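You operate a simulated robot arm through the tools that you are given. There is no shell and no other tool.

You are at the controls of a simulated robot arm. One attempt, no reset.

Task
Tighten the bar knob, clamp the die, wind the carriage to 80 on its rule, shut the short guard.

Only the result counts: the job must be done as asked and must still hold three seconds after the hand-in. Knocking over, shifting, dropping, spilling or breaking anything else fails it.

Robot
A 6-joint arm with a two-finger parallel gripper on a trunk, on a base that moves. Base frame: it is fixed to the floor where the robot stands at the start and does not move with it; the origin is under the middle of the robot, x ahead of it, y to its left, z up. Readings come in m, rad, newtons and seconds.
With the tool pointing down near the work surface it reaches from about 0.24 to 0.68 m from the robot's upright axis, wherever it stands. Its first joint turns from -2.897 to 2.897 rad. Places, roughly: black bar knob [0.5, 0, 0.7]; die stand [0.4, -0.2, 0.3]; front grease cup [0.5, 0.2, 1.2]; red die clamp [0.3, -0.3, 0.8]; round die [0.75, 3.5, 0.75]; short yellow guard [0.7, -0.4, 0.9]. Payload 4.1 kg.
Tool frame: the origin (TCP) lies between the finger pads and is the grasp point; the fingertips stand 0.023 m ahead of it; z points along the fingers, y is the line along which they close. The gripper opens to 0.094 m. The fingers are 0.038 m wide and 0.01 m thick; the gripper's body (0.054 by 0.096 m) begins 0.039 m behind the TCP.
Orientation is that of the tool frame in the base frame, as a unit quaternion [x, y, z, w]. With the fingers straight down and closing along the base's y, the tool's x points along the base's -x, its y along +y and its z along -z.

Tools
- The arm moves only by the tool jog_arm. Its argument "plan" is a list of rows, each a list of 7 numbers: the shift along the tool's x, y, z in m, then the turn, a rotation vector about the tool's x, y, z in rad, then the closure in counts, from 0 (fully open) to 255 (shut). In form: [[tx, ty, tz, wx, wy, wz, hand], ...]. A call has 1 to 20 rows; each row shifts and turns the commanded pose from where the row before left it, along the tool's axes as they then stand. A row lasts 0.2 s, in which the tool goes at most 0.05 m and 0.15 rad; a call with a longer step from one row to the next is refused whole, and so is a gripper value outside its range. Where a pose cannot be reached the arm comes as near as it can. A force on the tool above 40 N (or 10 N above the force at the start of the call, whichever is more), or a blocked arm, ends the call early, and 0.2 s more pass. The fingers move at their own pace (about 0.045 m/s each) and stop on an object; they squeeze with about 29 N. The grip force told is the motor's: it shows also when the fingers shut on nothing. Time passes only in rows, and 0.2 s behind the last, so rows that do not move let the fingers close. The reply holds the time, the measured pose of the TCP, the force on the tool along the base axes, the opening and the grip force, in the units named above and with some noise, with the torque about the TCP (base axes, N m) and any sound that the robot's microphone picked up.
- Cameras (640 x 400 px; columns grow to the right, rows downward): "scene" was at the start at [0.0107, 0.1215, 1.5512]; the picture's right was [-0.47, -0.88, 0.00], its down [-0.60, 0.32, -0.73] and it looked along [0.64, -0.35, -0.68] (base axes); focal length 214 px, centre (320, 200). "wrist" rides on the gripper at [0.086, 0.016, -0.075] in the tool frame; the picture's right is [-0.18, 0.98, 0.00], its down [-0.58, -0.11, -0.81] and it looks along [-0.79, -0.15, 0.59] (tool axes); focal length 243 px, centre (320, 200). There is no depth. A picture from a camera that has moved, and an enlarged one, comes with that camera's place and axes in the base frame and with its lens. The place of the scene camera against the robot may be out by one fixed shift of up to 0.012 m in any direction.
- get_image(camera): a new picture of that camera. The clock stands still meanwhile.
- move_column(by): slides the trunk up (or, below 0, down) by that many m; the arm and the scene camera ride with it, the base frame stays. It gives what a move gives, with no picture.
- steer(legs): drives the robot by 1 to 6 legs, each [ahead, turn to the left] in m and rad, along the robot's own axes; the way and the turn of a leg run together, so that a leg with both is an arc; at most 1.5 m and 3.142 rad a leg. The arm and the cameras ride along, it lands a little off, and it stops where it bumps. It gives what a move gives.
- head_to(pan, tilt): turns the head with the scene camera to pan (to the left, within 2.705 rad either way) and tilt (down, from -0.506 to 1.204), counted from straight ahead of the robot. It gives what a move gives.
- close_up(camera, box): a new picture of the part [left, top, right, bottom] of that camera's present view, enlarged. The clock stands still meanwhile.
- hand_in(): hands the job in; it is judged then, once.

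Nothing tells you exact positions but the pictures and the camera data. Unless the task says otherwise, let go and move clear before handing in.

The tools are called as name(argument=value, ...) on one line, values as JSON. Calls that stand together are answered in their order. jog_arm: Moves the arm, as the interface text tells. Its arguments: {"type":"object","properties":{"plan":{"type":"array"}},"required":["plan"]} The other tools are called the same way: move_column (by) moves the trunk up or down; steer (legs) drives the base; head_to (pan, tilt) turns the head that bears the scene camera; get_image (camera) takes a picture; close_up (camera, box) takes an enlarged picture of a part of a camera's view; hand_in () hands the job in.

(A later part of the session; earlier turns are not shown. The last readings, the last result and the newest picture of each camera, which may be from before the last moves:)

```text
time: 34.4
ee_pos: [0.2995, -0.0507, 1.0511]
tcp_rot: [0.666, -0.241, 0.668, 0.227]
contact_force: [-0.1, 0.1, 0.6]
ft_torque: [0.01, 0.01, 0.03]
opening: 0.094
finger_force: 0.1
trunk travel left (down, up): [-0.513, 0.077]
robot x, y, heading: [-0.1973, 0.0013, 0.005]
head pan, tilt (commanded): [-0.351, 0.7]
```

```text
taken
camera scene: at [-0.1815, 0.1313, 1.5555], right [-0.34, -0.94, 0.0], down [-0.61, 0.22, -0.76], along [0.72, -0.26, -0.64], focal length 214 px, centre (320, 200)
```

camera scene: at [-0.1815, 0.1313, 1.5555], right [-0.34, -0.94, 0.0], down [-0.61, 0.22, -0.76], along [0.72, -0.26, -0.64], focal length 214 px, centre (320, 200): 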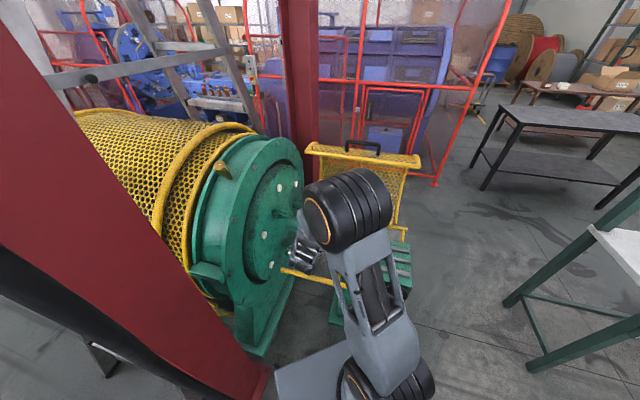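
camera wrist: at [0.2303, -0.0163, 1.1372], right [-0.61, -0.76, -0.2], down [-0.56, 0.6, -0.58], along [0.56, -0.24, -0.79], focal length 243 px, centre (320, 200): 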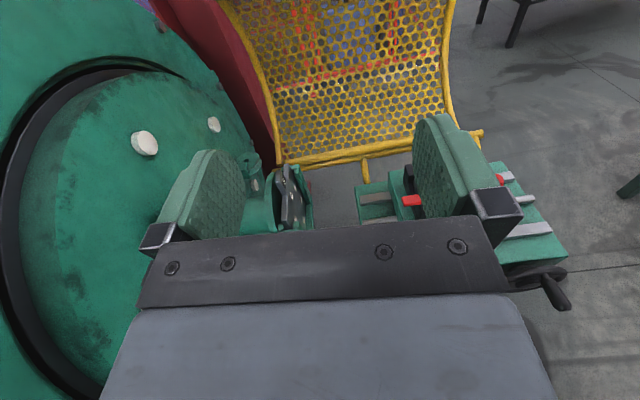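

Camera now on top with a good view ahead. I'll correct the yaw to match the machine's axis and descend to a look-out spot in front of the knob.

jog_arm(plan=[[0, 0, 0, 0.063, 0, 0, 0], [-0.0357, -0.0146, -0.0016, 0, 0, 0, 0], [-0.0357, -0.0146, -0.0016, 0, 0, 0, 0], [-0.0357, -0.0146, -0.0016, 0, 0, 0, 0], [-0.0357, -0.0146, -0.0016, 0, 0, 0, 0], [-0.0357, -0.0146, -0.0016, 0, 0, 0, 0], [-0.0357, -0.0146, -0.0016, 0, 0, 0, 0], [-0.0357, -0.0146, -0.0016, 0, 0, 0, 0]])

get_image(camera="wrist")

close_up(camera="wrist", box=[220, 60, 420, 230])

get_image(camera="scene")

```text
time: 36.2
ee_pos: [0.3521, 0.0432, 0.805]
tcp_rot: [0.672, -0.222, 0.676, 0.206]
contact_force: [0.0, 0.0, -0.3]
ft_torque: [0.02, 0.0, 0.0]
opening: 0.094
finger_force: 0.0
trunk travel left (down, up): [-0.513, 0.077]
robot x, y, heading: [-0.1996, -0.002, 0.01]
head pan, tilt (commanded): [-0.351, 0.7]
```

```text
taken
camera wrist: at [0.2807, 0.0728, 0.8904], right [-0.56, -0.8, -0.21], down [-0.59, 0.56, -0.58], along [0.58, -0.2, -0.79], focal length 243 px, centre (320, 200)
```

wrist: 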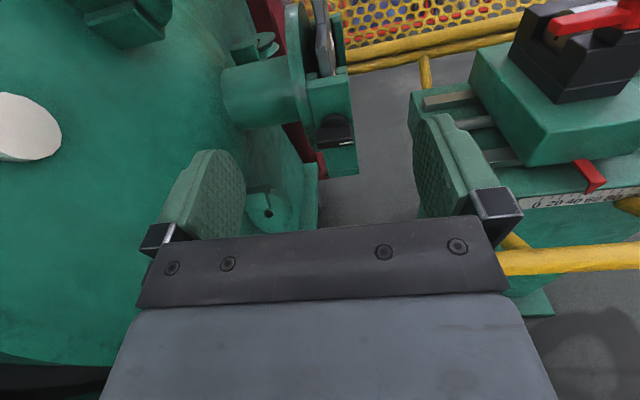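

```text
2.35 times, centred on (320, 145) of wrist
camera zoom: at [0.2807, 0.0728, 0.8904], right [-0.56, -0.8, -0.21], down [-0.59, 0.56, -0.58], along [0.58, -0.2, -0.79], focal length 571 px, centre (320, 329)
```

zoom: 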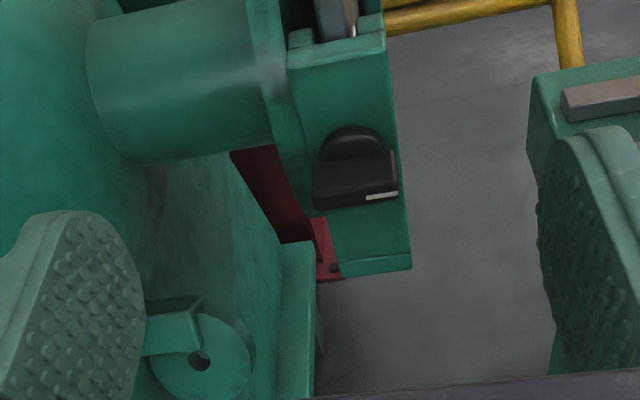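

```text
taken
camera scene: at [-0.1814, 0.1314, 1.5555], right [-0.34, -0.94, 0.0], down [-0.61, 0.22, -0.76], along [0.72, -0.26, -0.64], focal length 214 px, centre (320, 200)
```

scene: 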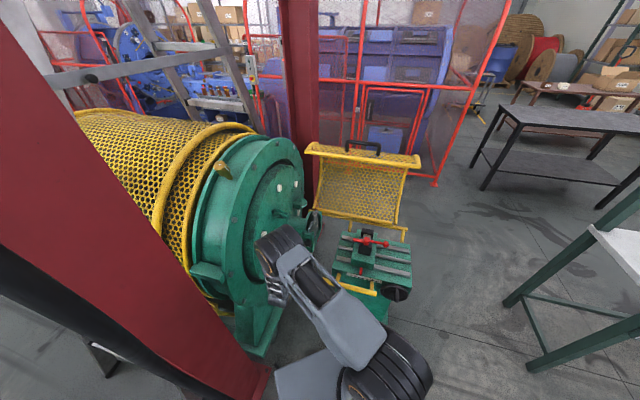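

I can see the knob clearly: horizontal bar with a white index on its stand-side end, centre near (0.452, -0.025, 0.73). Before rolling the camera toward the drum, let me check the clearance there.

close_up(camera="scene", box=[180, 120, 400, 360])

close_up(camera="wrist", box=[0, 0, 320, 400])

```text
1.67 times, centred on (290, 240) of scene
camera zoom: at [-0.1814, 0.1314, 1.5555], right [-0.34, -0.94, 0.0], down [-0.61, 0.22, -0.76], along [0.72, -0.26, -0.64], focal length 358 px, centre (370, 133)
```

zoom: 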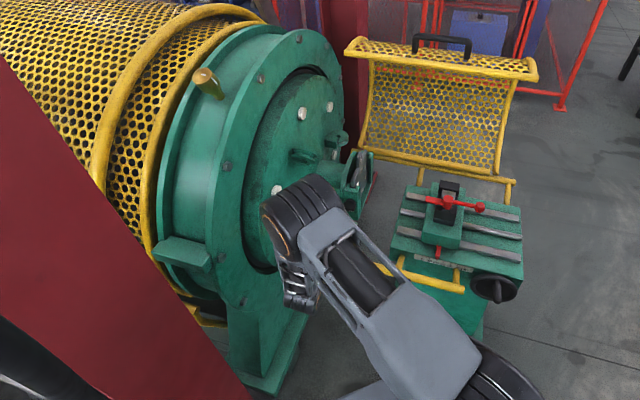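

```text
1.00 times, centred on (160, 200) of wrist (not enlarged: the box is as wide or as high as the picture)
camera zoom: at [0.2807, 0.0728, 0.8904], right [-0.56, -0.8, -0.21], down [-0.59, 0.56, -0.58], along [0.58, -0.2, -0.79], focal length 243 px, centre (480, 200)
```

zoom: 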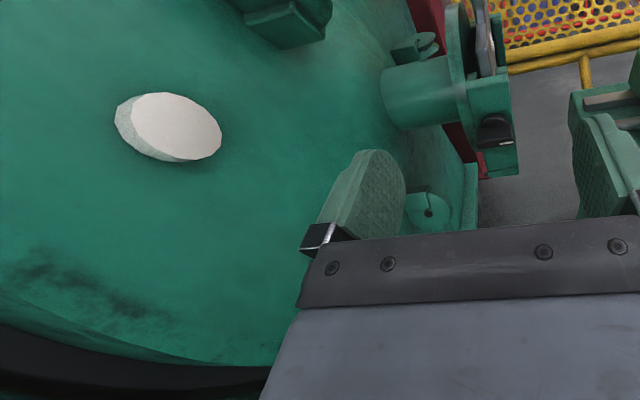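

I'll roll to about 40° off the bar (camera stays up, clear of drum and tube), so that closing the pads already turns the bar in the tightening (clockwise) sense. Then I line up with the knob axis, still short of it.

jog_arm(plan=[[0, 0, 0, 0, 0, -0.1493, 0], [0, 0, 0, 0, 0, -0.1493, 0], [0, 0, 0, 0, 0, -0.1493, 0], [0, 0, 0, 0, 0, -0.1493, 0], [0, 0, 0, 0, 0, -0.1493, 0], [0, 0, 0, 0, 0, -0.1493, 0]])

get_image(camera="wrist")

```text
time: 37.6
ee_pos: [0.3531, 0.045, 0.8046]
tcp_rot: [0.702, 0.094, 0.519, 0.478]
contact_force: [0.1, 0.2, 0.5]
ft_torque: [-0.04, 0.02, 0.0]
opening: 0.0943
finger_force: 0.0
trunk travel left (down, up): [-0.513, 0.077]
robot x, y, heading: [-0.2003, -0.0016, 0.003]
head pan, tilt (commanded): [-0.351, 0.7]
```

```text
taken
camera wrist: at [0.3237, 0.1348, 0.8724], right [-0.44, -0.63, 0.64], down [-0.88, 0.16, -0.45], along [0.19, -0.76, -0.62], focal length 243 px, centre (320, 200)
```

wrist: 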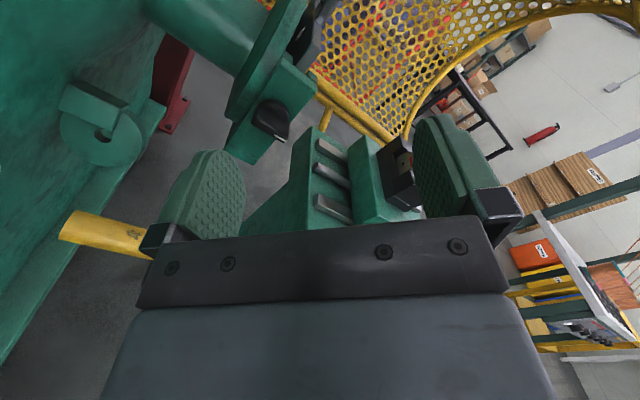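

Roll is right. Now down to the knob's height and forward, stopping about 5 cm short to check alignment.

jog_arm(plan=[[-0.0172, -0.0207, 0, 0, 0, 0, 0], [-0.0172, -0.0207, 0, 0, 0, 0, 0], [-0.0172, -0.0207, 0, 0, 0, 0, 0], [0, 0, 0.025, 0, 0, 0, 0], [0, 0, 0.025, 0, 0, 0, 0]])

get_image(camera="wrist")

close_up(camera="wrist", box=[220, 80, 420, 240])

close_up(camera="scene", box=[220, 190, 360, 330])

```text
time: 38.8
ee_pos: [0.3929, 0.0181, 0.7235]
tcp_rot: [0.702, 0.093, 0.521, 0.477]
contact_force: [-0.1, 0.2, 0.1]
ft_torque: [0.01, 0.04, -0.01]
opening: 0.0937
finger_force: 0.1
trunk travel left (down, up): [-0.513, 0.077]
robot x, y, heading: [-0.1986, 0.0013, 0.003]
head pan, tilt (commanded): [-0.351, 0.7]
```

```text
taken
camera wrist: at [0.364, 0.1072, 0.7915], right [-0.44, -0.63, 0.63], down [-0.88, 0.16, -0.46], along [0.19, -0.76, -0.62], focal length 243 px, centre (320, 200)
```

wrist: 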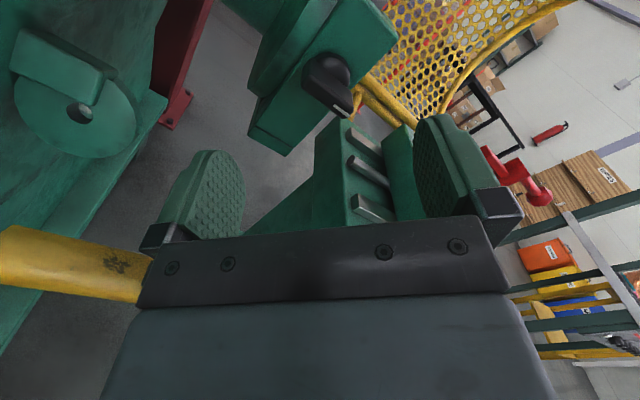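

```text
2.50 times, centred on (320, 160) of wrist
camera zoom: at [0.364, 0.1072, 0.7915], right [-0.44, -0.63, 0.63], down [-0.88, 0.16, -0.46], along [0.19, -0.76, -0.62], focal length 606 px, centre (320, 300)
```

zoom: 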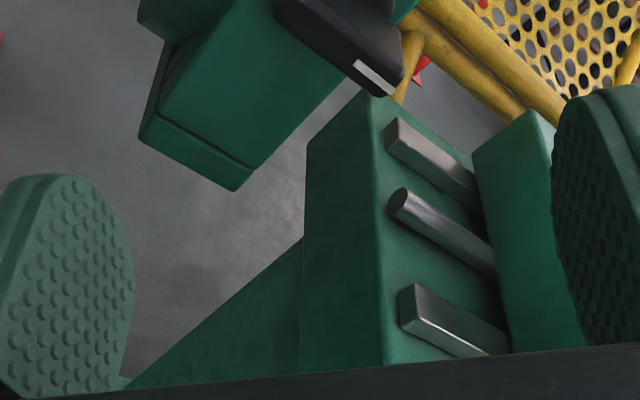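

```text
2.86 times, centred on (290, 260) of scene
camera zoom: at [-0.1814, 0.1311, 1.5555], right [-0.34, -0.94, 0.0], down [-0.61, 0.22, -0.76], along [0.72, -0.26, -0.64], focal length 613 px, centre (406, 29)
```

zoom: 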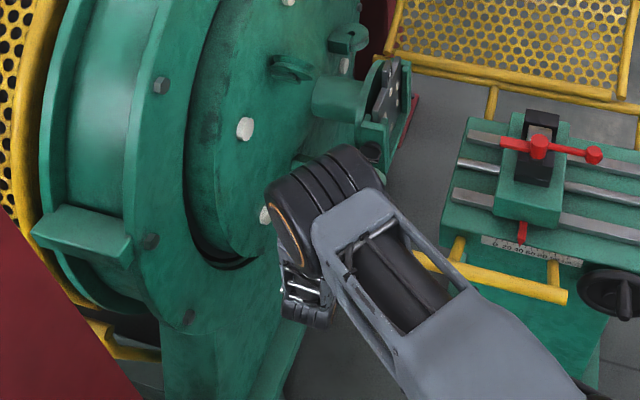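

Alignment looks good; zooming on the knob to fine-tune.

close_up(camera="wrist", box=[260, 30, 390, 140])

```text
3.64 times, centred on (325, 85) of wrist
camera zoom: at [0.364, 0.1072, 0.7915], right [-0.44, -0.63, 0.63], down [-0.88, 0.16, -0.46], along [0.19, -0.76, -0.62], focal length 882 px, centre (302, 618)
```

zoom: 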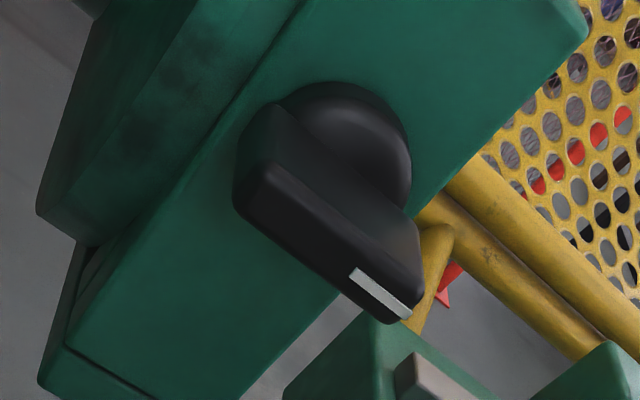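

Front of the bar is about 6.5 cm ahead and within 4 mm of the tool axis. I'll correct sideways and advance until the fingers straddle the bar.

jog_arm(plan=[[0.001, 0.0035, 0.01, 0, 0, 0, 0], [0, 0, 0.015, 0, 0, 0, 0], [0, 0, 0.015, 0, 0, 0, 0], [0, 0, 0.01, 0, 0, 0, 0], [0, 0, 0.01, 0, 0, 0, 0]])

get_image(camera="wrist")

close_up(camera="wrist", box=[220, 80, 420, 240])

```text
time: 40.0
ee_pos: [0.4417, -0.0187, 0.7259]
tcp_rot: [0.702, 0.092, 0.52, 0.478]
contact_force: [0.2, 0.6, -0.6]
ft_torque: [0.02, 0.0, 0.02]
opening: 0.0939
finger_force: 0.1
trunk travel left (down, up): [-0.513, 0.077]
robot x, y, heading: [-0.1978, 0.0012, 0.005]
head pan, tilt (commanded): [-0.351, 0.7]
```

```text
taken
camera wrist: at [0.4126, 0.0713, 0.794], right [-0.44, -0.63, 0.63], down [-0.88, 0.16, -0.46], along [0.19, -0.76, -0.62], focal length 243 px, centre (320, 200)
```

wrist: 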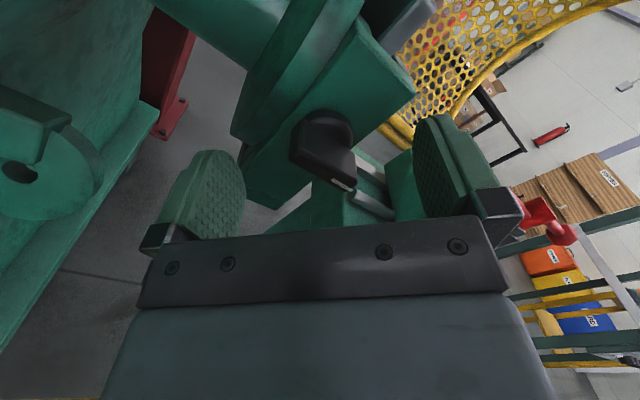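

```text
2.50 times, centred on (320, 160) of wrist
camera zoom: at [0.4126, 0.0713, 0.794], right [-0.44, -0.63, 0.63], down [-0.88, 0.16, -0.46], along [0.19, -0.76, -0.62], focal length 606 px, centre (320, 300)
```

zoom: 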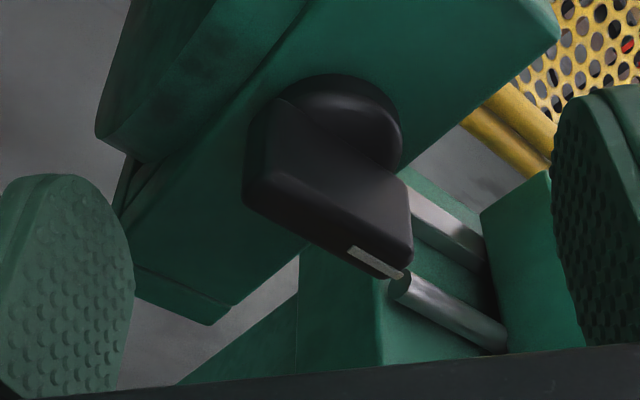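

Fingers straddle the bar with about 19 mm overlap. Closing now.

jog_arm(plan=[[0, 0, 0, 0, 0, 0, 255], [0, 0, 0, 0, 0, 0, 255], [0, 0, 0, 0, 0, 0, 255], [0, 0, 0, 0, 0, 0, 255], [0, 0, 0, 0, 0, 0, 255], [0, 0, 0, 0, 0, 0, 255]])

close_up(camera="wrist", box=[220, 80, 420, 240])

```text
time: 41.4
ee_pos: [0.44, -0.0191, 0.7269]
tcp_rot: [0.701, 0.09, 0.521, 0.478]
contact_force: [-8.8, -12.4, 17.0]
ft_torque: [-0.67, -0.15, -0.72]
opening: 0.0324
finger_force: 45.5
trunk travel left (down, up): [-0.513, 0.077]
robot x, y, heading: [-0.2006, -0.0029, 0.003]
head pan, tilt (commanded): [-0.351, 0.7]
```

```text
2.50 times, centred on (320, 160) of wrist
camera zoom: at [0.4116, 0.0701, 0.7962], right [-0.45, -0.63, 0.63], down [-0.87, 0.16, -0.46], along [0.19, -0.76, -0.62], focal length 606 px, centre (320, 300)
```

zoom: 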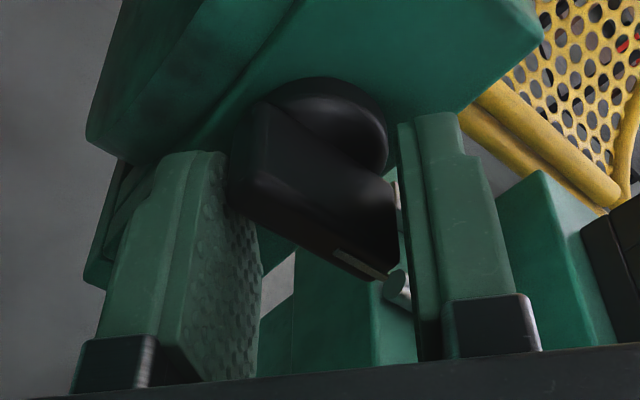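

The pads pinch the bar at 40° but the knob resists (about 0.46 Nm), so I need an aligned flat grip for more torque. I'll open and roll the gripper to match the bar, watching the clearance to the drum.

jog_arm(plan=[[0, 0, 0, 0, 0, 0, 0], [0, 0, 0, 0, 0, 0, 0], [0, 0, 0, 0, 0, 0, 0], [0, 0, 0, 0, 0, 0, 0], [0, 0, 0, 0, 0, -0.12, 0], [0, 0, 0, 0, 0, -0.12, 0], [0, 0, 0, 0, 0, -0.12, 0]])

get_image(camera="wrist")

```text
time: 43.0
ee_pos: [0.4412, -0.0182, 0.727]
tcp_rot: [0.674, 0.217, 0.426, 0.563]
contact_force: [-0.2, -0.2, -0.5]
ft_torque: [0.02, 0.0, -0.02]
opening: 0.094
finger_force: 0.0
trunk travel left (down, up): [-0.513, 0.077]
robot x, y, heading: [-0.1987, 0.0012, 0.003]
head pan, tilt (commanded): [-0.351, 0.7]
```

```text
taken
camera wrist: at [0.4235, 0.0885, 0.7697], right [-0.28, -0.41, 0.87], down [-0.96, 0.04, -0.29], along [0.08, -0.91, -0.4], focal length 243 px, centre (320, 200)
```

wrist: 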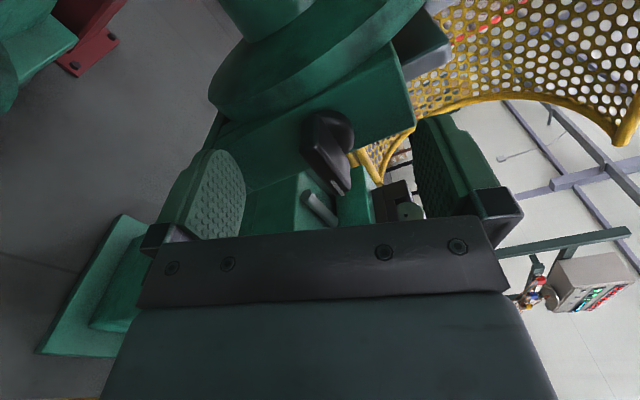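

jog_arm(plan=[[0, 0, 0, 0, 0, -0.12, 0], [0, 0, 0, 0, 0, -0.12, 0], [0, 0, 0, 0, 0, -0.11, 0]])

get_image(camera="wrist")

close_up(camera="wrist", box=[220, 80, 420, 240])

```text
time: 43.8
ee_pos: [0.4426, -0.0187, 0.7273]
tcp_rot: [0.626, 0.33, 0.321, 0.629]
contact_force: [0.8, -0.3, 1.2]
ft_torque: [0.01, 0.0, 0.0]
opening: 0.0942
finger_force: 0.1
trunk travel left (down, up): [-0.513, 0.077]
robot x, y, heading: [-0.1964, 0.0012, 0.003]
head pan, tilt (commanded): [-0.351, 0.7]
```

```text
taken
camera wrist: at [0.4297, 0.0963, 0.7414], right [-0.1, -0.14, 0.99], down [-0.99, -0.01, -0.1], along [0.03, -0.99, -0.14], focal length 243 px, centre (320, 200)
```

wrist: 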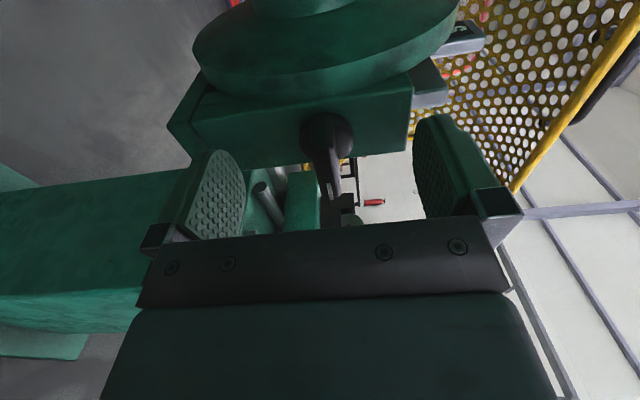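

```text
2.50 times, centred on (320, 160) of wrist
camera zoom: at [0.4297, 0.0963, 0.7414], right [-0.1, -0.14, 0.99], down [-0.99, -0.01, -0.1], along [0.03, -0.99, -0.14], focal length 606 px, centre (320, 300)
```

zoom: 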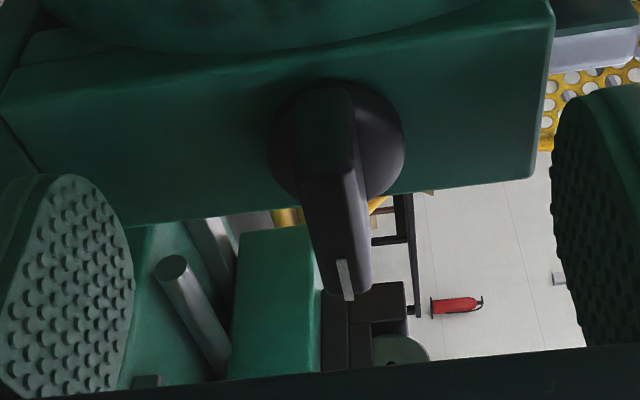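

Roll now matches the bar. A 2 mm upward correction, then close on the flats.

jog_arm(plan=[[0, 0.002, 0, 0, 0, 0, 0], [0, 0, 0, 0, 0, 0, 255], [0, 0, 0, 0, 0, 0, 255], [0, 0, 0, 0, 0, 0, 255], [0, 0, 0, 0, 0, 0, 255], [0, 0, 0, 0, 0, 0, 255], [0, 0, 0, 0, 0, 0, 255]])

close_up(camera="wrist", box=[220, 80, 420, 240])

```text
time: 45.4
ee_pos: [0.4415, -0.0169, 0.7313]
tcp_rot: [0.625, 0.329, 0.323, 0.63]
contact_force: [-0.2, 0.3, 9.7]
ft_torque: [0.09, 0.09, -0.32]
opening: 0.0107
finger_force: 45.1
trunk travel left (down, up): [-0.513, 0.077]
robot x, y, heading: [-0.2015, -0.0032, 0.006]
head pan, tilt (commanded): [-0.351, 0.7]
```

```text
2.50 times, centred on (320, 160) of wrist
camera zoom: at [0.4303, 0.0966, 0.7449], right [-0.1, -0.14, 0.98], down [-0.99, -0.01, -0.1], along [0.03, -0.99, -0.14], focal length 606 px, centre (320, 300)
```

zoom: 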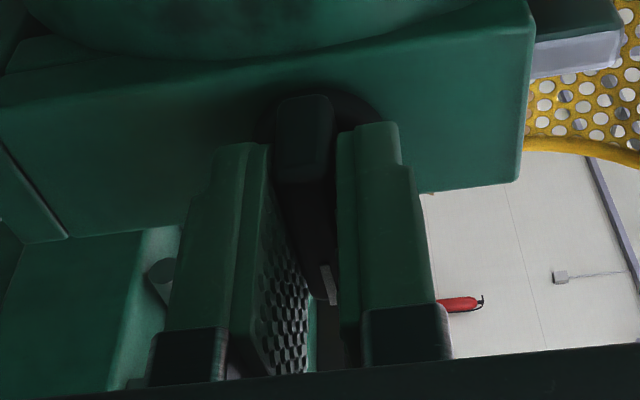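

Flat grip achieved (bar 10.7 mm thick). Now I turn clockwise in small steps, watching torque and sound.

jog_arm(plan=[[0, 0, 0, 0, 0, 0.08, 255], [0, 0, 0, 0, 0, 0.08, 255], [0, 0, 0, 0, 0, 0.08, 255]])

close_up(camera="wrist", box=[220, 80, 420, 240])

```text
time: 46.2
ee_pos: [0.4419, -0.0182, 0.7309]
tcp_rot: [0.66, 0.253, 0.395, 0.587]
contact_force: [12.9, -1.2, 10.4]
ft_torque: [-2.01, 0.47, 0.5]
opening: 0.018
finger_force: 44.7
trunk travel left (down, up): [-0.513, 0.077]
robot x, y, heading: [-0.1956, -0.0036, 0.006]
head pan, tilt (commanded): [-0.351, 0.7]
```

```text
2.50 times, centred on (320, 160) of wrist
camera zoom: at [0.4264, 0.0914, 0.765], right [-0.23, -0.33, 0.92], down [-0.97, 0.02, -0.24], along [0.06, -0.94, -0.32], focal length 606 px, centre (320, 300)
```

zoom: 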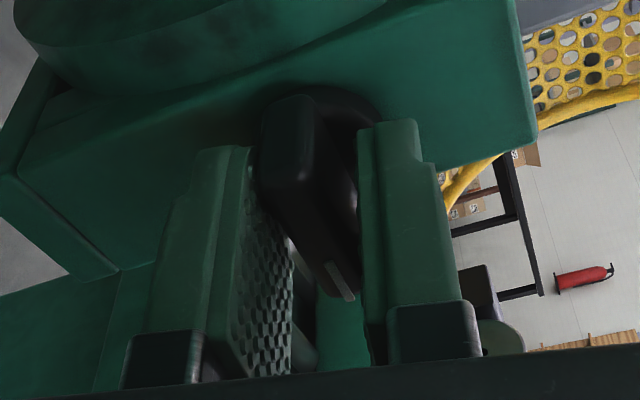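

Clockwise meets a hard stop (about 1.9 Nm, the pads were forced open) without the knob turning. I'll ease back and gently test the other sense while watching the torque.

jog_arm(plan=[[0, 0, 0, 0, 0, -0.08, 255], [0, 0, 0, 0, 0, -0.08, 255], [0, 0, 0, 0, 0, -0.08, 255], [0, 0, 0, 0, 0, 0, 255]])

jog_arm(plan=[[0, 0, 0, 0, 0, -0.05, 255], [0, 0, 0, 0, 0, 0, 255]])

close_up(camera="wrist", box=[220, 80, 420, 240])

```text
time: 47.2
ee_pos: [0.4412, -0.0202, 0.7306]
tcp_rot: [0.627, 0.329, 0.322, 0.629]
contact_force: [5.4, -5.8, 21.6]
ft_torque: [0.1, -0.03, -0.48]
opening: 0.011
finger_force: 44.9
trunk travel left (down, up): [-0.513, 0.077]
robot x, y, heading: [-0.2, 0.0006, 0.002]
head pan, tilt (commanded): [-0.351, 0.7]
```

```text
time: 47.8
ee_pos: [0.4411, -0.0199, 0.7304]
tcp_rot: [0.618, 0.343, 0.307, 0.637]
contact_force: [1.1, -10.5, 21.3]
ft_torque: [0.01, -0.2, -0.34]
opening: 0.0111
finger_force: 45.3
trunk travel left (down, up): [-0.513, 0.077]
robot x, y, heading: [-0.1987, -0.0001, 0.0]
head pan, tilt (commanded): [-0.351, 0.7]
```

```text
2.50 times, centred on (320, 160) of wrist
camera zoom: at [0.4299, 0.0959, 0.7408], right [-0.07, -0.1, 0.99], down [-1.0, -0.01, -0.07], along [0.02, -0.99, -0.1], focal length 606 px, centre (320, 300)
```

zoom: 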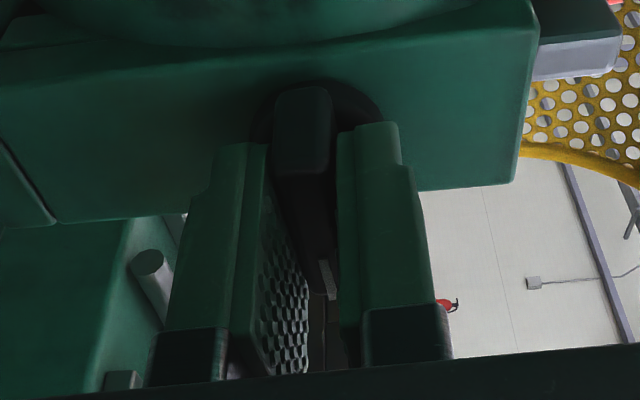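

Turning the other way moves the bar freely with little torque, so the knob was resting at one end of its travel. I'll relieve the vertical offset and continue a little in that sense to see how it behaves.

jog_arm(plan=[[0, 0.003, 0, 0, 0, 0, 255], [0, 0, 0, 0, 0, -0.06, 255], [0, 0, 0, 0, 0, -0.06, 255], [0, 0, 0, 0, 0, -0.06, 255], [0, 0, 0, 0, 0, -0.06, 255]])

close_up(camera="wrist", box=[220, 80, 420, 240])

```text
time: 49.0
ee_pos: [0.4409, -0.0185, 0.7298]
tcp_rot: [0.572, 0.418, 0.226, 0.669]
contact_force: [-5.2, -12.9, 5.3]
ft_torque: [-0.3, -0.46, -0.76]
opening: 0.0107
finger_force: 44.7
trunk travel left (down, up): [-0.513, 0.077]
robot x, y, heading: [-0.1957, 0.0004, 0.004]
head pan, tilt (commanded): [-0.351, 0.7]
```

```text
2.50 times, centred on (320, 160) of wrist
camera zoom: at [0.4299, 0.0961, 0.7202], right [0.07, 0.09, 0.99], down [-1.0, -0.02, 0.07], along [0.02, -1.0, 0.09], focal length 606 px, centre (320, 300)
```

zoom: 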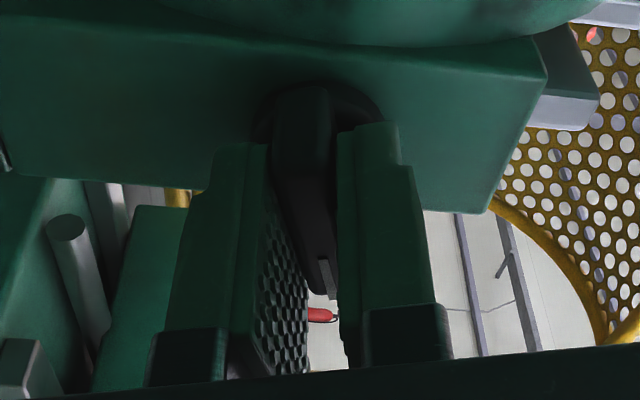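

It keeps turning freely this way, so this is the travel direction. To continue without the camera dipping toward the yellow tube, I'll release, back off, roll half a turn and regrip from the other side.

jog_arm(plan=[[0, 0, 0, 0, 0, 0, 0], [0, 0, 0, 0, 0, 0, 0], [0, 0, 0, 0, 0, 0, 0], [0, 0, 0, 0, 0, 0, 0], [0, 0, -0.025, 0, 0, 0, 0], [0, 0, -0.025, 0, 0, 0, 0]])

jog_arm(plan=[[0, 0, 0, 0, 0, 0.15, 0], [0, 0, 0, 0, 0, 0.15, 0], [0, 0, 0, 0, 0, 0.15, 0], [0, 0, 0, 0, 0, 0.15, 0], [0, 0, 0, 0, 0, 0.15, 0], [0, 0, 0, 0, 0, 0.15, 0], [0, 0, 0, 0, 0, 0.15, 0], [0, 0, 0, 0, 0, 0.15, 0], [0, 0, 0, 0, 0, 0.15, 0], [0, 0, 0, 0, 0, 0.15, 0], [0, 0, 0, 0, 0, 0.15, 0], [0, 0, 0, 0, 0, 0.15, 0]])

get_image(camera="wrist")

close_up(camera="wrist", box=[250, 60, 400, 180])

```text
time: 50.4
ee_pos: [0.401, 0.0104, 0.7308]
tcp_rot: [0.571, 0.417, 0.228, 0.669]
contact_force: [0.1, -0.2, 0.2]
ft_torque: [0.02, -0.03, -0.04]
opening: 0.0939
finger_force: 0.2
trunk travel left (down, up): [-0.513, 0.077]
robot x, y, heading: [-0.1976, -0.002, 0.005]
head pan, tilt (commanded): [-0.351, 0.7]
```

```text
time: 53.0
ee_pos: [0.4023, 0.0103, 0.7315]
tcp_rot: [0.682, -0.19, 0.666, 0.235]
contact_force: [0.7, 0.2, 0.2]
ft_torque: [-0.01, 0.02, -0.01]
opening: 0.094
finger_force: 0.1
trunk travel left (down, up): [-0.513, 0.077]
robot x, y, heading: [-0.1995, -0.0043, 0.005]
head pan, tilt (commanded): [-0.351, 0.7]
```

```text
taken
camera wrist: at [0.3345, 0.0461, 0.8183], right [-0.57, -0.81, -0.11], down [-0.62, 0.52, -0.59], along [0.54, -0.26, -0.8], focal length 243 px, centre (320, 200)
```

wrist: 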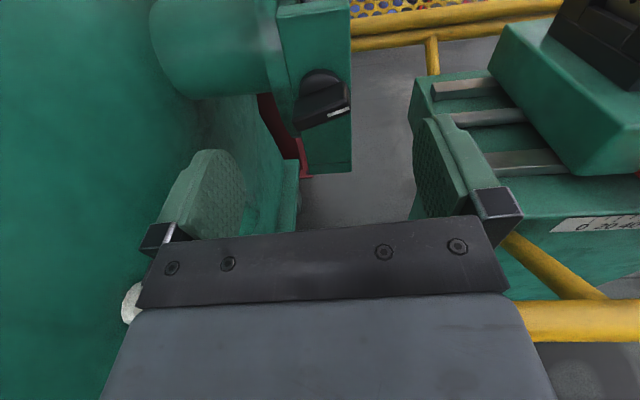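

```text
3.33 times, centred on (325, 120) of wrist
camera zoom: at [0.3345, 0.0461, 0.8183], right [-0.57, -0.81, -0.11], down [-0.62, 0.52, -0.59], along [0.54, -0.26, -0.8], focal length 809 px, centre (303, 467)
```

zoom: 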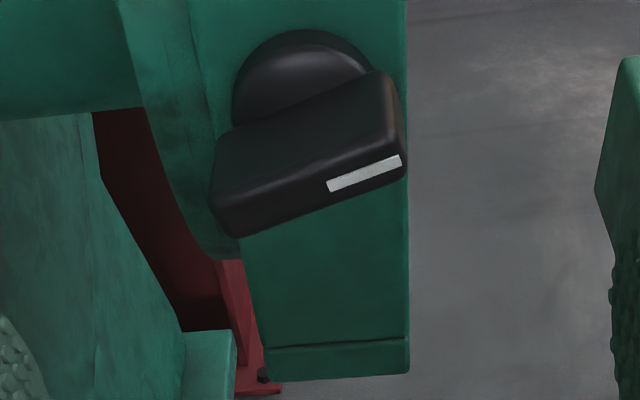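

The knob has turned about 17° with its white mark rising; no markings nearby. Continue rolling to align with the bar, then regrip.

jog_arm(plan=[[0, 0, 0, 0, 0, 0.15, 0], [0, 0, 0, 0, 0, 0.15, 0], [0, 0, 0, 0, 0, 0.15, 0], [0, 0, 0, 0, 0, 0.15, 0], [0, 0, 0, 0, 0, 0.15, 0], [0, 0, 0, 0, 0, 0.15, 0], [0, 0, 0, 0, 0, 0.15, 0], [0, 0, 0, 0, 0, 0.15, 0], [0, 0, 0, 0, 0, 0.14, 0]])

get_image(camera="wrist")

close_up(camera="wrist", box=[250, 60, 400, 180])

```text
time: 55.0
ee_pos: [0.4007, 0.0101, 0.7314]
tcp_rot: [0.416, -0.572, 0.669, -0.228]
contact_force: [0.8, 0.1, 0.2]
ft_torque: [0.0, 0.0, 0.02]
opening: 0.0937
finger_force: 0.1
trunk travel left (down, up): [-0.513, 0.077]
robot x, y, heading: [-0.202, -0.0017, 0.003]
head pan, tilt (commanded): [-0.351, 0.7]
```

```text
taken
camera wrist: at [0.2891, -0.0173, 0.7415], right [-0.07, -0.09, -0.99], down [-0.32, 0.94, -0.07], along [0.94, 0.32, -0.1], focal length 243 px, centre (320, 200)
```

wrist: 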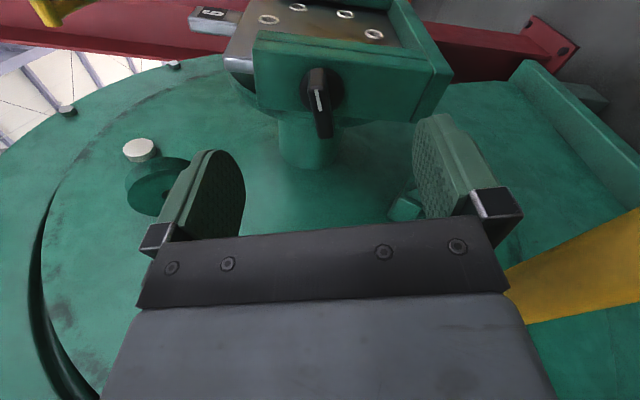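

```text
3.33 times, centred on (325, 120) of wrist
camera zoom: at [0.2891, -0.0173, 0.7415], right [-0.07, -0.09, -0.99], down [-0.32, 0.94, -0.07], along [0.94, 0.32, -0.1], focal length 809 px, centre (303, 467)
```

zoom: 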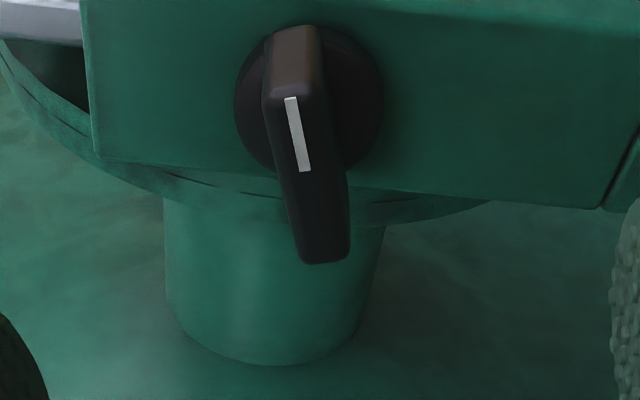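

Well aligned (front of bar 5.5 cm ahead on axis). Advance and grip.

jog_arm(plan=[[0, 0, 0.018, 0, 0, 0, 0], [0, 0, 0.018, 0, 0, 0, 0], [0, 0, 0.015, 0, 0, 0, 0], [0, 0, 0, 0, 0, 0, 255], [0, 0, 0, 0, 0, 0, 255], [0, 0, 0, 0, 0, 0, 255], [0, 0, 0, 0, 0, 0, 255], [0, 0, 0, 0, 0, 0, 255], [0, 0, 0, 0, 0, 0, 255]])

get_image(camera="wrist")

```text
time: 57.0
ee_pos: [0.4433, -0.0196, 0.7306]
tcp_rot: [0.419, -0.572, 0.668, -0.226]
contact_force: [0.3, -0.8, -1.6]
ft_torque: [0.01, 0.06, 0.06]
opening: 0.0109
finger_force: 45.5
trunk travel left (down, up): [-0.513, 0.077]
robot x, y, heading: [-0.2004, -0.0013, 0.004]
head pan, tilt (commanded): [-0.351, 0.7]
```

```text
taken
camera wrist: at [0.3319, -0.047, 0.7405], right [-0.07, -0.1, -0.99], down [-0.32, 0.94, -0.07], along [0.94, 0.32, -0.1], focal length 243 px, centre (320, 200)
```

wrist: 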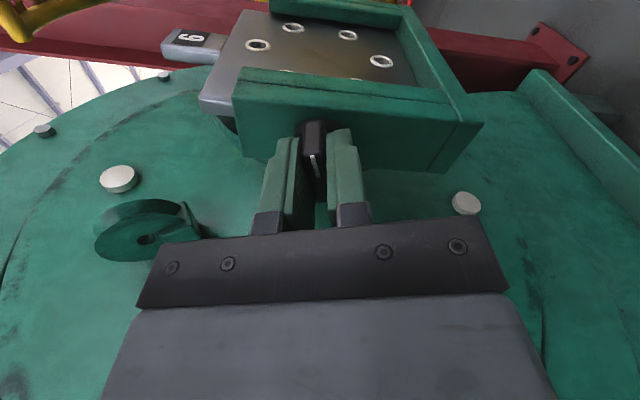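

Clean, centred grip with almost no side load. Continue turning the same way in small steps.

jog_arm(plan=[[0, 0, 0, 0, 0, -0.1, 255], [0, 0, 0, 0, 0, -0.1, 255], [0, 0, 0, 0, 0, -0.1, 255], [0, 0, 0, 0, 0, -0.1, 255]])

jog_arm(plan=[[0, 0, 0, 0, 0, -0.1, 255], [0, 0, 0, 0, 0, -0.1, 255], [0, 0, 0, 0, 0, -0.1, 255]])

get_image(camera="wrist")

```text
time: 58.0
ee_pos: [0.4434, -0.0195, 0.7294]
tcp_rot: [0.524, -0.477, 0.7, -0.089]
contact_force: [-0.5, -4.9, -1.2]
ft_torque: [0.8, 1.09, 0.93]
opening: 0.0107
finger_force: 44.9
trunk travel left (down, up): [-0.513, 0.077]
robot x, y, heading: [-0.1961, 0.0011, -0.002]
head pan, tilt (commanded): [-0.351, 0.7]
```

```text
time: 58.8
ee_pos: [0.4422, -0.0197, 0.7306]
tcp_rot: [0.59, -0.393, 0.705, 0.018]
contact_force: [6.2, -4.4, -12.9]
ft_torque: [0.18, 0.24, -0.67]
opening: 0.011
finger_force: 45.3
trunk travel left (down, up): [-0.513, 0.077]
robot x, y, heading: [-0.1957, 0.0017, 0.003]
head pan, tilt (commanded): [-0.351, 0.7]
```

```text
taken
camera wrist: at [0.3479, -0.0245, 0.7946], right [-0.42, -0.6, -0.68], down [-0.43, 0.79, -0.43], along [0.8, 0.11, -0.59], focal length 243 px, centre (320, 200)
```

wrist: 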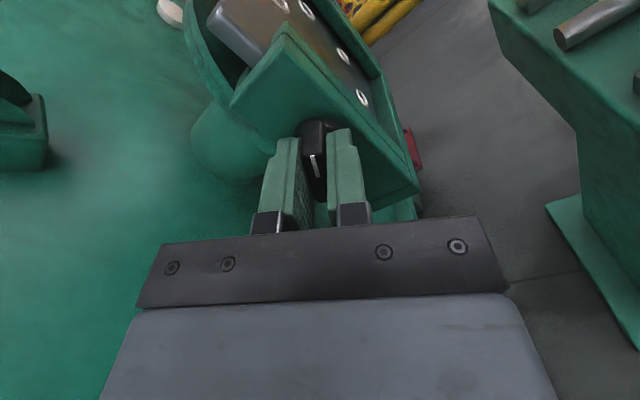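

jog_arm(plan=[[0, 0, 0, 0, 0, -0.1, 255], [0, 0, 0, 0, 0, -0.1, 255], [0, 0, 0, 0, 0, -0.1, 255], [0, 0, 0, 0, 0, -0.1, 255]])

jog_arm(plan=[[0, 0, 0, 0, 0, -0.08, 255], [0, 0, 0, 0, 0, -0.08, 255], [0, 0, 0, 0, 0, -0.08, 255]])

get_image(camera="wrist")

```text
time: 59.8
ee_pos: [0.4438, -0.019, 0.7311]
tcp_rot: [0.656, -0.268, 0.688, 0.157]
contact_force: [12.7, -5.8, -12.2]
ft_torque: [0.99, 1.4, -0.59]
opening: 0.011
finger_force: 44.7
trunk travel left (down, up): [-0.513, 0.077]
robot x, y, heading: [-0.1995, 0.0044, 0.002]
head pan, tilt (commanded): [-0.351, 0.7]
```

```text
time: 60.6
ee_pos: [0.4438, -0.0196, 0.7308]
tcp_rot: [0.683, -0.186, 0.665, 0.236]
contact_force: [13.6, -2.6, -14.9]
ft_torque: [1.81, -0.58, -0.91]
opening: 0.0124
finger_force: 45.0
trunk travel left (down, up): [-0.513, 0.077]
robot x, y, heading: [-0.1989, -0.0019, 0.007]
head pan, tilt (commanded): [-0.351, 0.7]
```

```text
taken
camera wrist: at [0.3765, 0.0164, 0.8177], right [-0.57, -0.81, -0.11], down [-0.62, 0.52, -0.59], along [0.53, -0.26, -0.8], focal length 243 px, centre (320, 200)
```

wrist: 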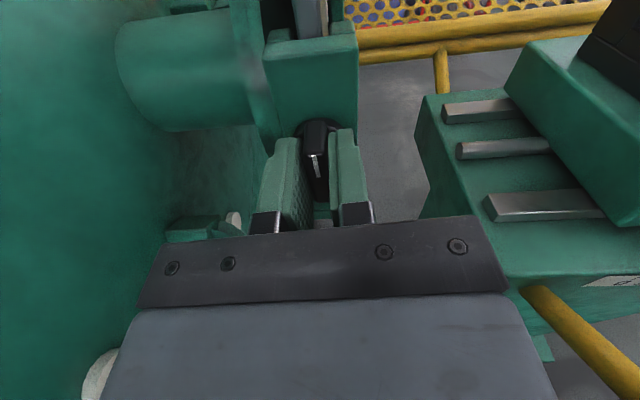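

The knob hit its other stop at a quarter turn (bar vertical, mark up, 1.8 Nm) — that's the only travel it has from where it started, so it is now tight. I'll press once more, then release and check that it stays.

jog_arm(plan=[[0, 0, 0, 0, 0, -0.06, 255], [0, 0, 0, 0, 0, 0, 255], [0, 0, 0, 0, 0, 0.08, 255]])

jog_arm(plan=[[0, 0, 0, 0, 0, 0, 0], [0, 0, 0, 0, 0, 0, 0], [0, 0, 0, 0, 0, 0, 0], [0, 0, 0, 0, 0, 0, 0], [0, 0, -0.025, 0, 0, 0, 0], [0, 0, -0.03, 0, 0, 0, 0], [0, 0, -0.03, 0, 0, 0, 0]])

get_image(camera="wrist")

close_up(camera="wrist", box=[250, 60, 400, 180])

```text
time: 61.4
ee_pos: [0.4434, -0.0185, 0.7315]
tcp_rot: [0.681, -0.194, 0.668, 0.231]
contact_force: [16.4, -2.2, -10.6]
ft_torque: [1.11, -0.93, -0.6]
opening: 0.0119
finger_force: 45.0
trunk travel left (down, up): [-0.513, 0.077]
robot x, y, heading: [-0.201, 0.0011, 0.006]
head pan, tilt (commanded): [-0.351, 0.7]
```

```text
time: 63.0
ee_pos: [0.3754, 0.0296, 0.7325]
tcp_rot: [0.681, -0.195, 0.668, 0.231]
contact_force: [0.2, 1.0, -0.1]
ft_torque: [0.0, 0.01, -0.05]
opening: 0.0941
finger_force: 0.0
trunk travel left (down, up): [-0.513, 0.077]
robot x, y, heading: [-0.1966, -0.0002, 0.005]
head pan, tilt (commanded): [-0.351, 0.7]
```

```text
taken
camera wrist: at [0.3078, 0.0642, 0.8191], right [-0.57, -0.81, -0.13], down [-0.62, 0.53, -0.58], along [0.54, -0.25, -0.8], focal length 243 px, centre (320, 200)
```

wrist: 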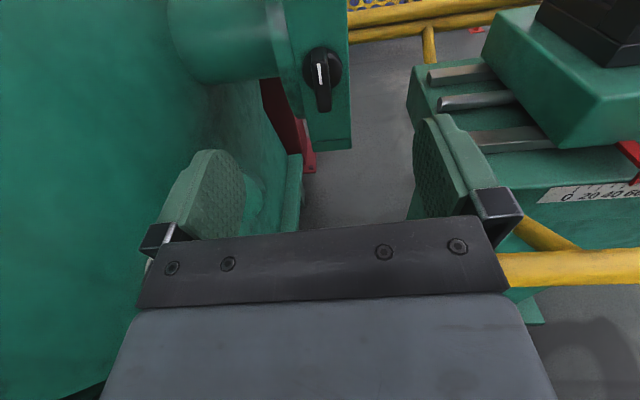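

```text
3.33 times, centred on (325, 120) of wrist
camera zoom: at [0.3078, 0.0642, 0.8191], right [-0.57, -0.81, -0.13], down [-0.62, 0.53, -0.58], along [0.54, -0.25, -0.8], focal length 809 px, centre (303, 467)
```

zoom: 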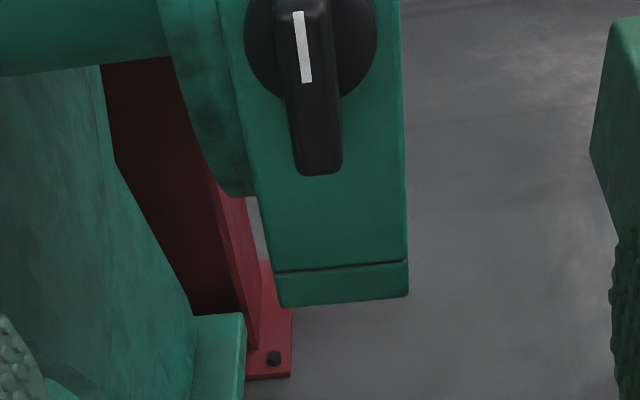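

The knob stands vertical and stays put. Next the clamp: I'll raise the gripper and slide along to look at the clamp from the robot side.

jog_arm(plan=[[0.045, 0, -0.015, 0, 0, 0, 0], [0.05, 0, 0, 0, 0, 0, 0], [0.05, 0, 0, 0, 0, 0, 0], [0.01, 0.045, 0, 0, 0, 0, 0], [0, 0.048, 0, 0, 0, 0, 0], [0, 0.048, 0, 0, 0, 0, 0], [0, 0.048, 0, 0, 0, 0, 0], [0, 0.04, 0, 0, 0, 0, 0]])

get_image(camera="wrist")

close_up(camera="wrist", box=[220, 20, 420, 180])

get_image(camera="scene")

```text
time: 64.8
ee_pos: [0.2347, -0.1438, 0.8974]
tcp_rot: [0.681, -0.195, 0.668, 0.23]
contact_force: [-0.6, -0.1, 0.2]
ft_torque: [-0.01, -0.02, -0.03]
opening: 0.0941
finger_force: 0.1
trunk travel left (down, up): [-0.513, 0.077]
robot x, y, heading: [-0.2006, -0.0003, 0.009]
head pan, tilt (commanded): [-0.351, 0.7]
```

```text
taken
camera wrist: at [0.1676, -0.1094, 0.9848], right [-0.57, -0.81, -0.13], down [-0.62, 0.53, -0.58], along [0.54, -0.25, -0.8], focal length 243 px, centre (320, 200)
```

wrist: 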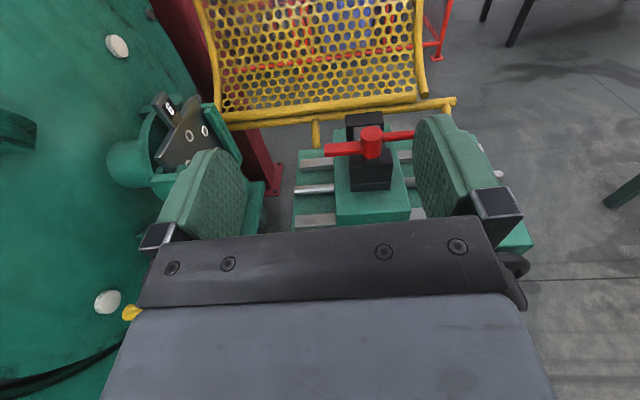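

```text
2.50 times, centred on (320, 100) of wrist
camera zoom: at [0.1676, -0.1094, 0.9848], right [-0.57, -0.81, -0.13], down [-0.62, 0.53, -0.58], along [0.54, -0.25, -0.8], focal length 606 px, centre (320, 450)
```

zoom: 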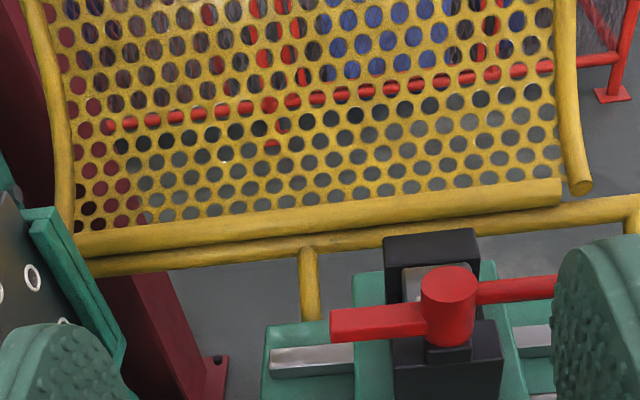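

```text
taken
camera scene: at [-0.1815, 0.1306, 1.5555], right [-0.34, -0.94, 0.0], down [-0.61, 0.22, -0.76], along [0.72, -0.26, -0.64], focal length 214 px, centre (320, 200)
```

scene: 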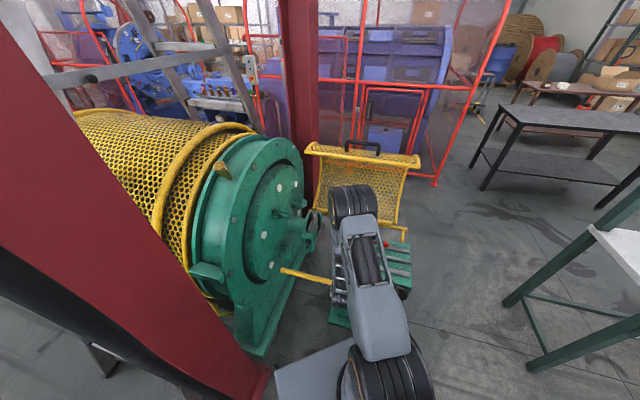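

The lever's broad finger points along the rails toward the drum and the ball handle away from it; the die is on the far side of the hub. Swinging the ball toward the robot should bring the finger over the die. I'll turn the gripper to point down, ready to grasp the ball near (0.289, -0.342, 0.80).

jog_arm(plan=[[0.045, 0, 0, 0, 0, 0, 0], [0.045, 0, 0, 0, 0, 0, 0], [0, 0, 0, 0, 0, 0.1488, 0], [0, 0, 0, 0, 0, 0.1488, 0], [0, 0, 0, 0, 0, 0.1488, 0], [0, 0, 0, 0, 0, 0.1488, 0], [0, 0, 0, 0, 0, 0.1488, 0], [0, 0, 0, 0, 0, 0.1488, 0], [0, 0, 0, 0, 0, 0.1488, 0], [0, 0, 0, 0, 0, 0.1488, 0], [0, 0, 0, 0, 0, 0.1488, 0], [0, 0, 0, 0, 0, 0.1488, 0], [0, 0, 0, 0, 0, 0.1488, 0]])

jog_arm(plan=[[0, 0, 0, -0.1428, 0, 0, 0], [0, 0, 0, -0.1428, 0, 0, 0], [0, 0, 0, -0.1428, 0, 0, 0], [0, 0, 0, -0.1428, 0, 0, 0], [0, 0, 0, -0.1428, 0, 0, 0], [0, 0, 0, -0.1428, 0, 0, 0], [0, 0, 0, -0.1428, 0, 0, 0], [0, 0, 0, -0.1428, 0, 0, 0], [0, 0, 0, -0.1428, 0, 0, 0], [0, 0, 0, -0.1428, 0, 0, 0], [0, 0, 0, -0.1428, 0, 0, 0]])

get_image(camera="wrist")

get_image(camera="scene")

```text
time: 67.6
ee_pos: [0.2425, -0.1391, 0.9863]
tcp_rot: [-0.321, 0.631, -0.624, 0.331]
contact_force: [1.4, 0.0, 0.5]
ft_torque: [-0.02, 0.0, 0.04]
opening: 0.0941
finger_force: 0.0
out of reach, approached as far as the arm can: row 2
trunk travel left (down, up): [-0.513, 0.077]
robot x, y, heading: [-0.1981, 0.0009, 0.005]
head pan, tilt (commanded): [-0.351, 0.7]
```

```text
time: 70.0
ee_pos: [0.2474, -0.14, 0.9844]
tcp_rot: [-0.462, 0.887, 0.006, 0.005]
contact_force: [-0.1, 0.2, 0.2]
ft_torque: [-0.01, 0.02, -0.01]
opening: 0.0942
finger_force: 0.1
out of reach, approached as far as the arm can: row 1
trunk travel left (down, up): [-0.513, 0.077]
robot x, y, heading: [-0.1957, -0.0013, 0.004]
head pan, tilt (commanded): [-0.351, 0.7]
```

```text
taken
camera wrist: at [0.184, -0.2012, 1.058], right [-0.7, 0.71, 0.01], down [0.42, 0.4, 0.81], along [0.58, 0.57, -0.58], focal length 243 px, centre (320, 200)
```

wrist: 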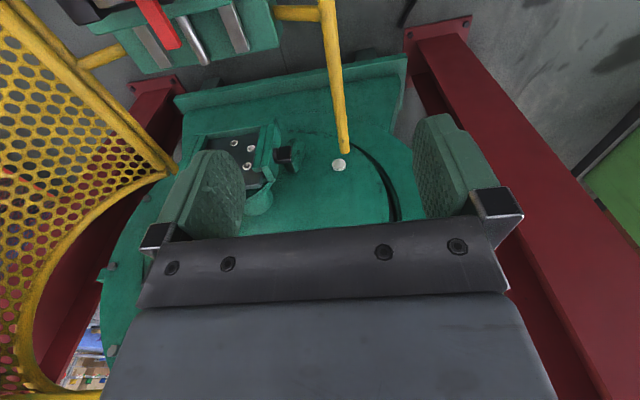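

```text
taken
camera scene: at [-0.1812, 0.1308, 1.5555], right [-0.34, -0.94, 0.0], down [-0.61, 0.22, -0.76], along [0.72, -0.26, -0.64], focal length 214 px, centre (320, 200)
```

scene: 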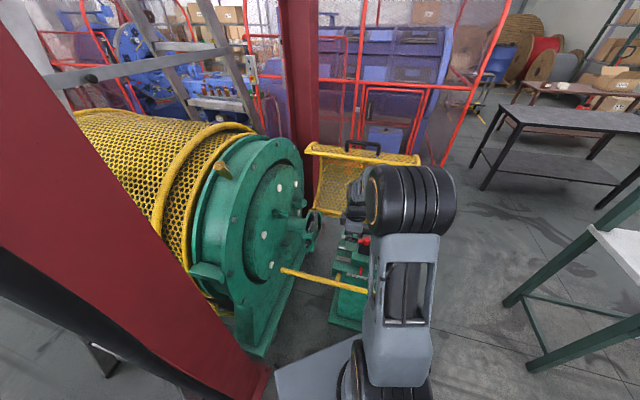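

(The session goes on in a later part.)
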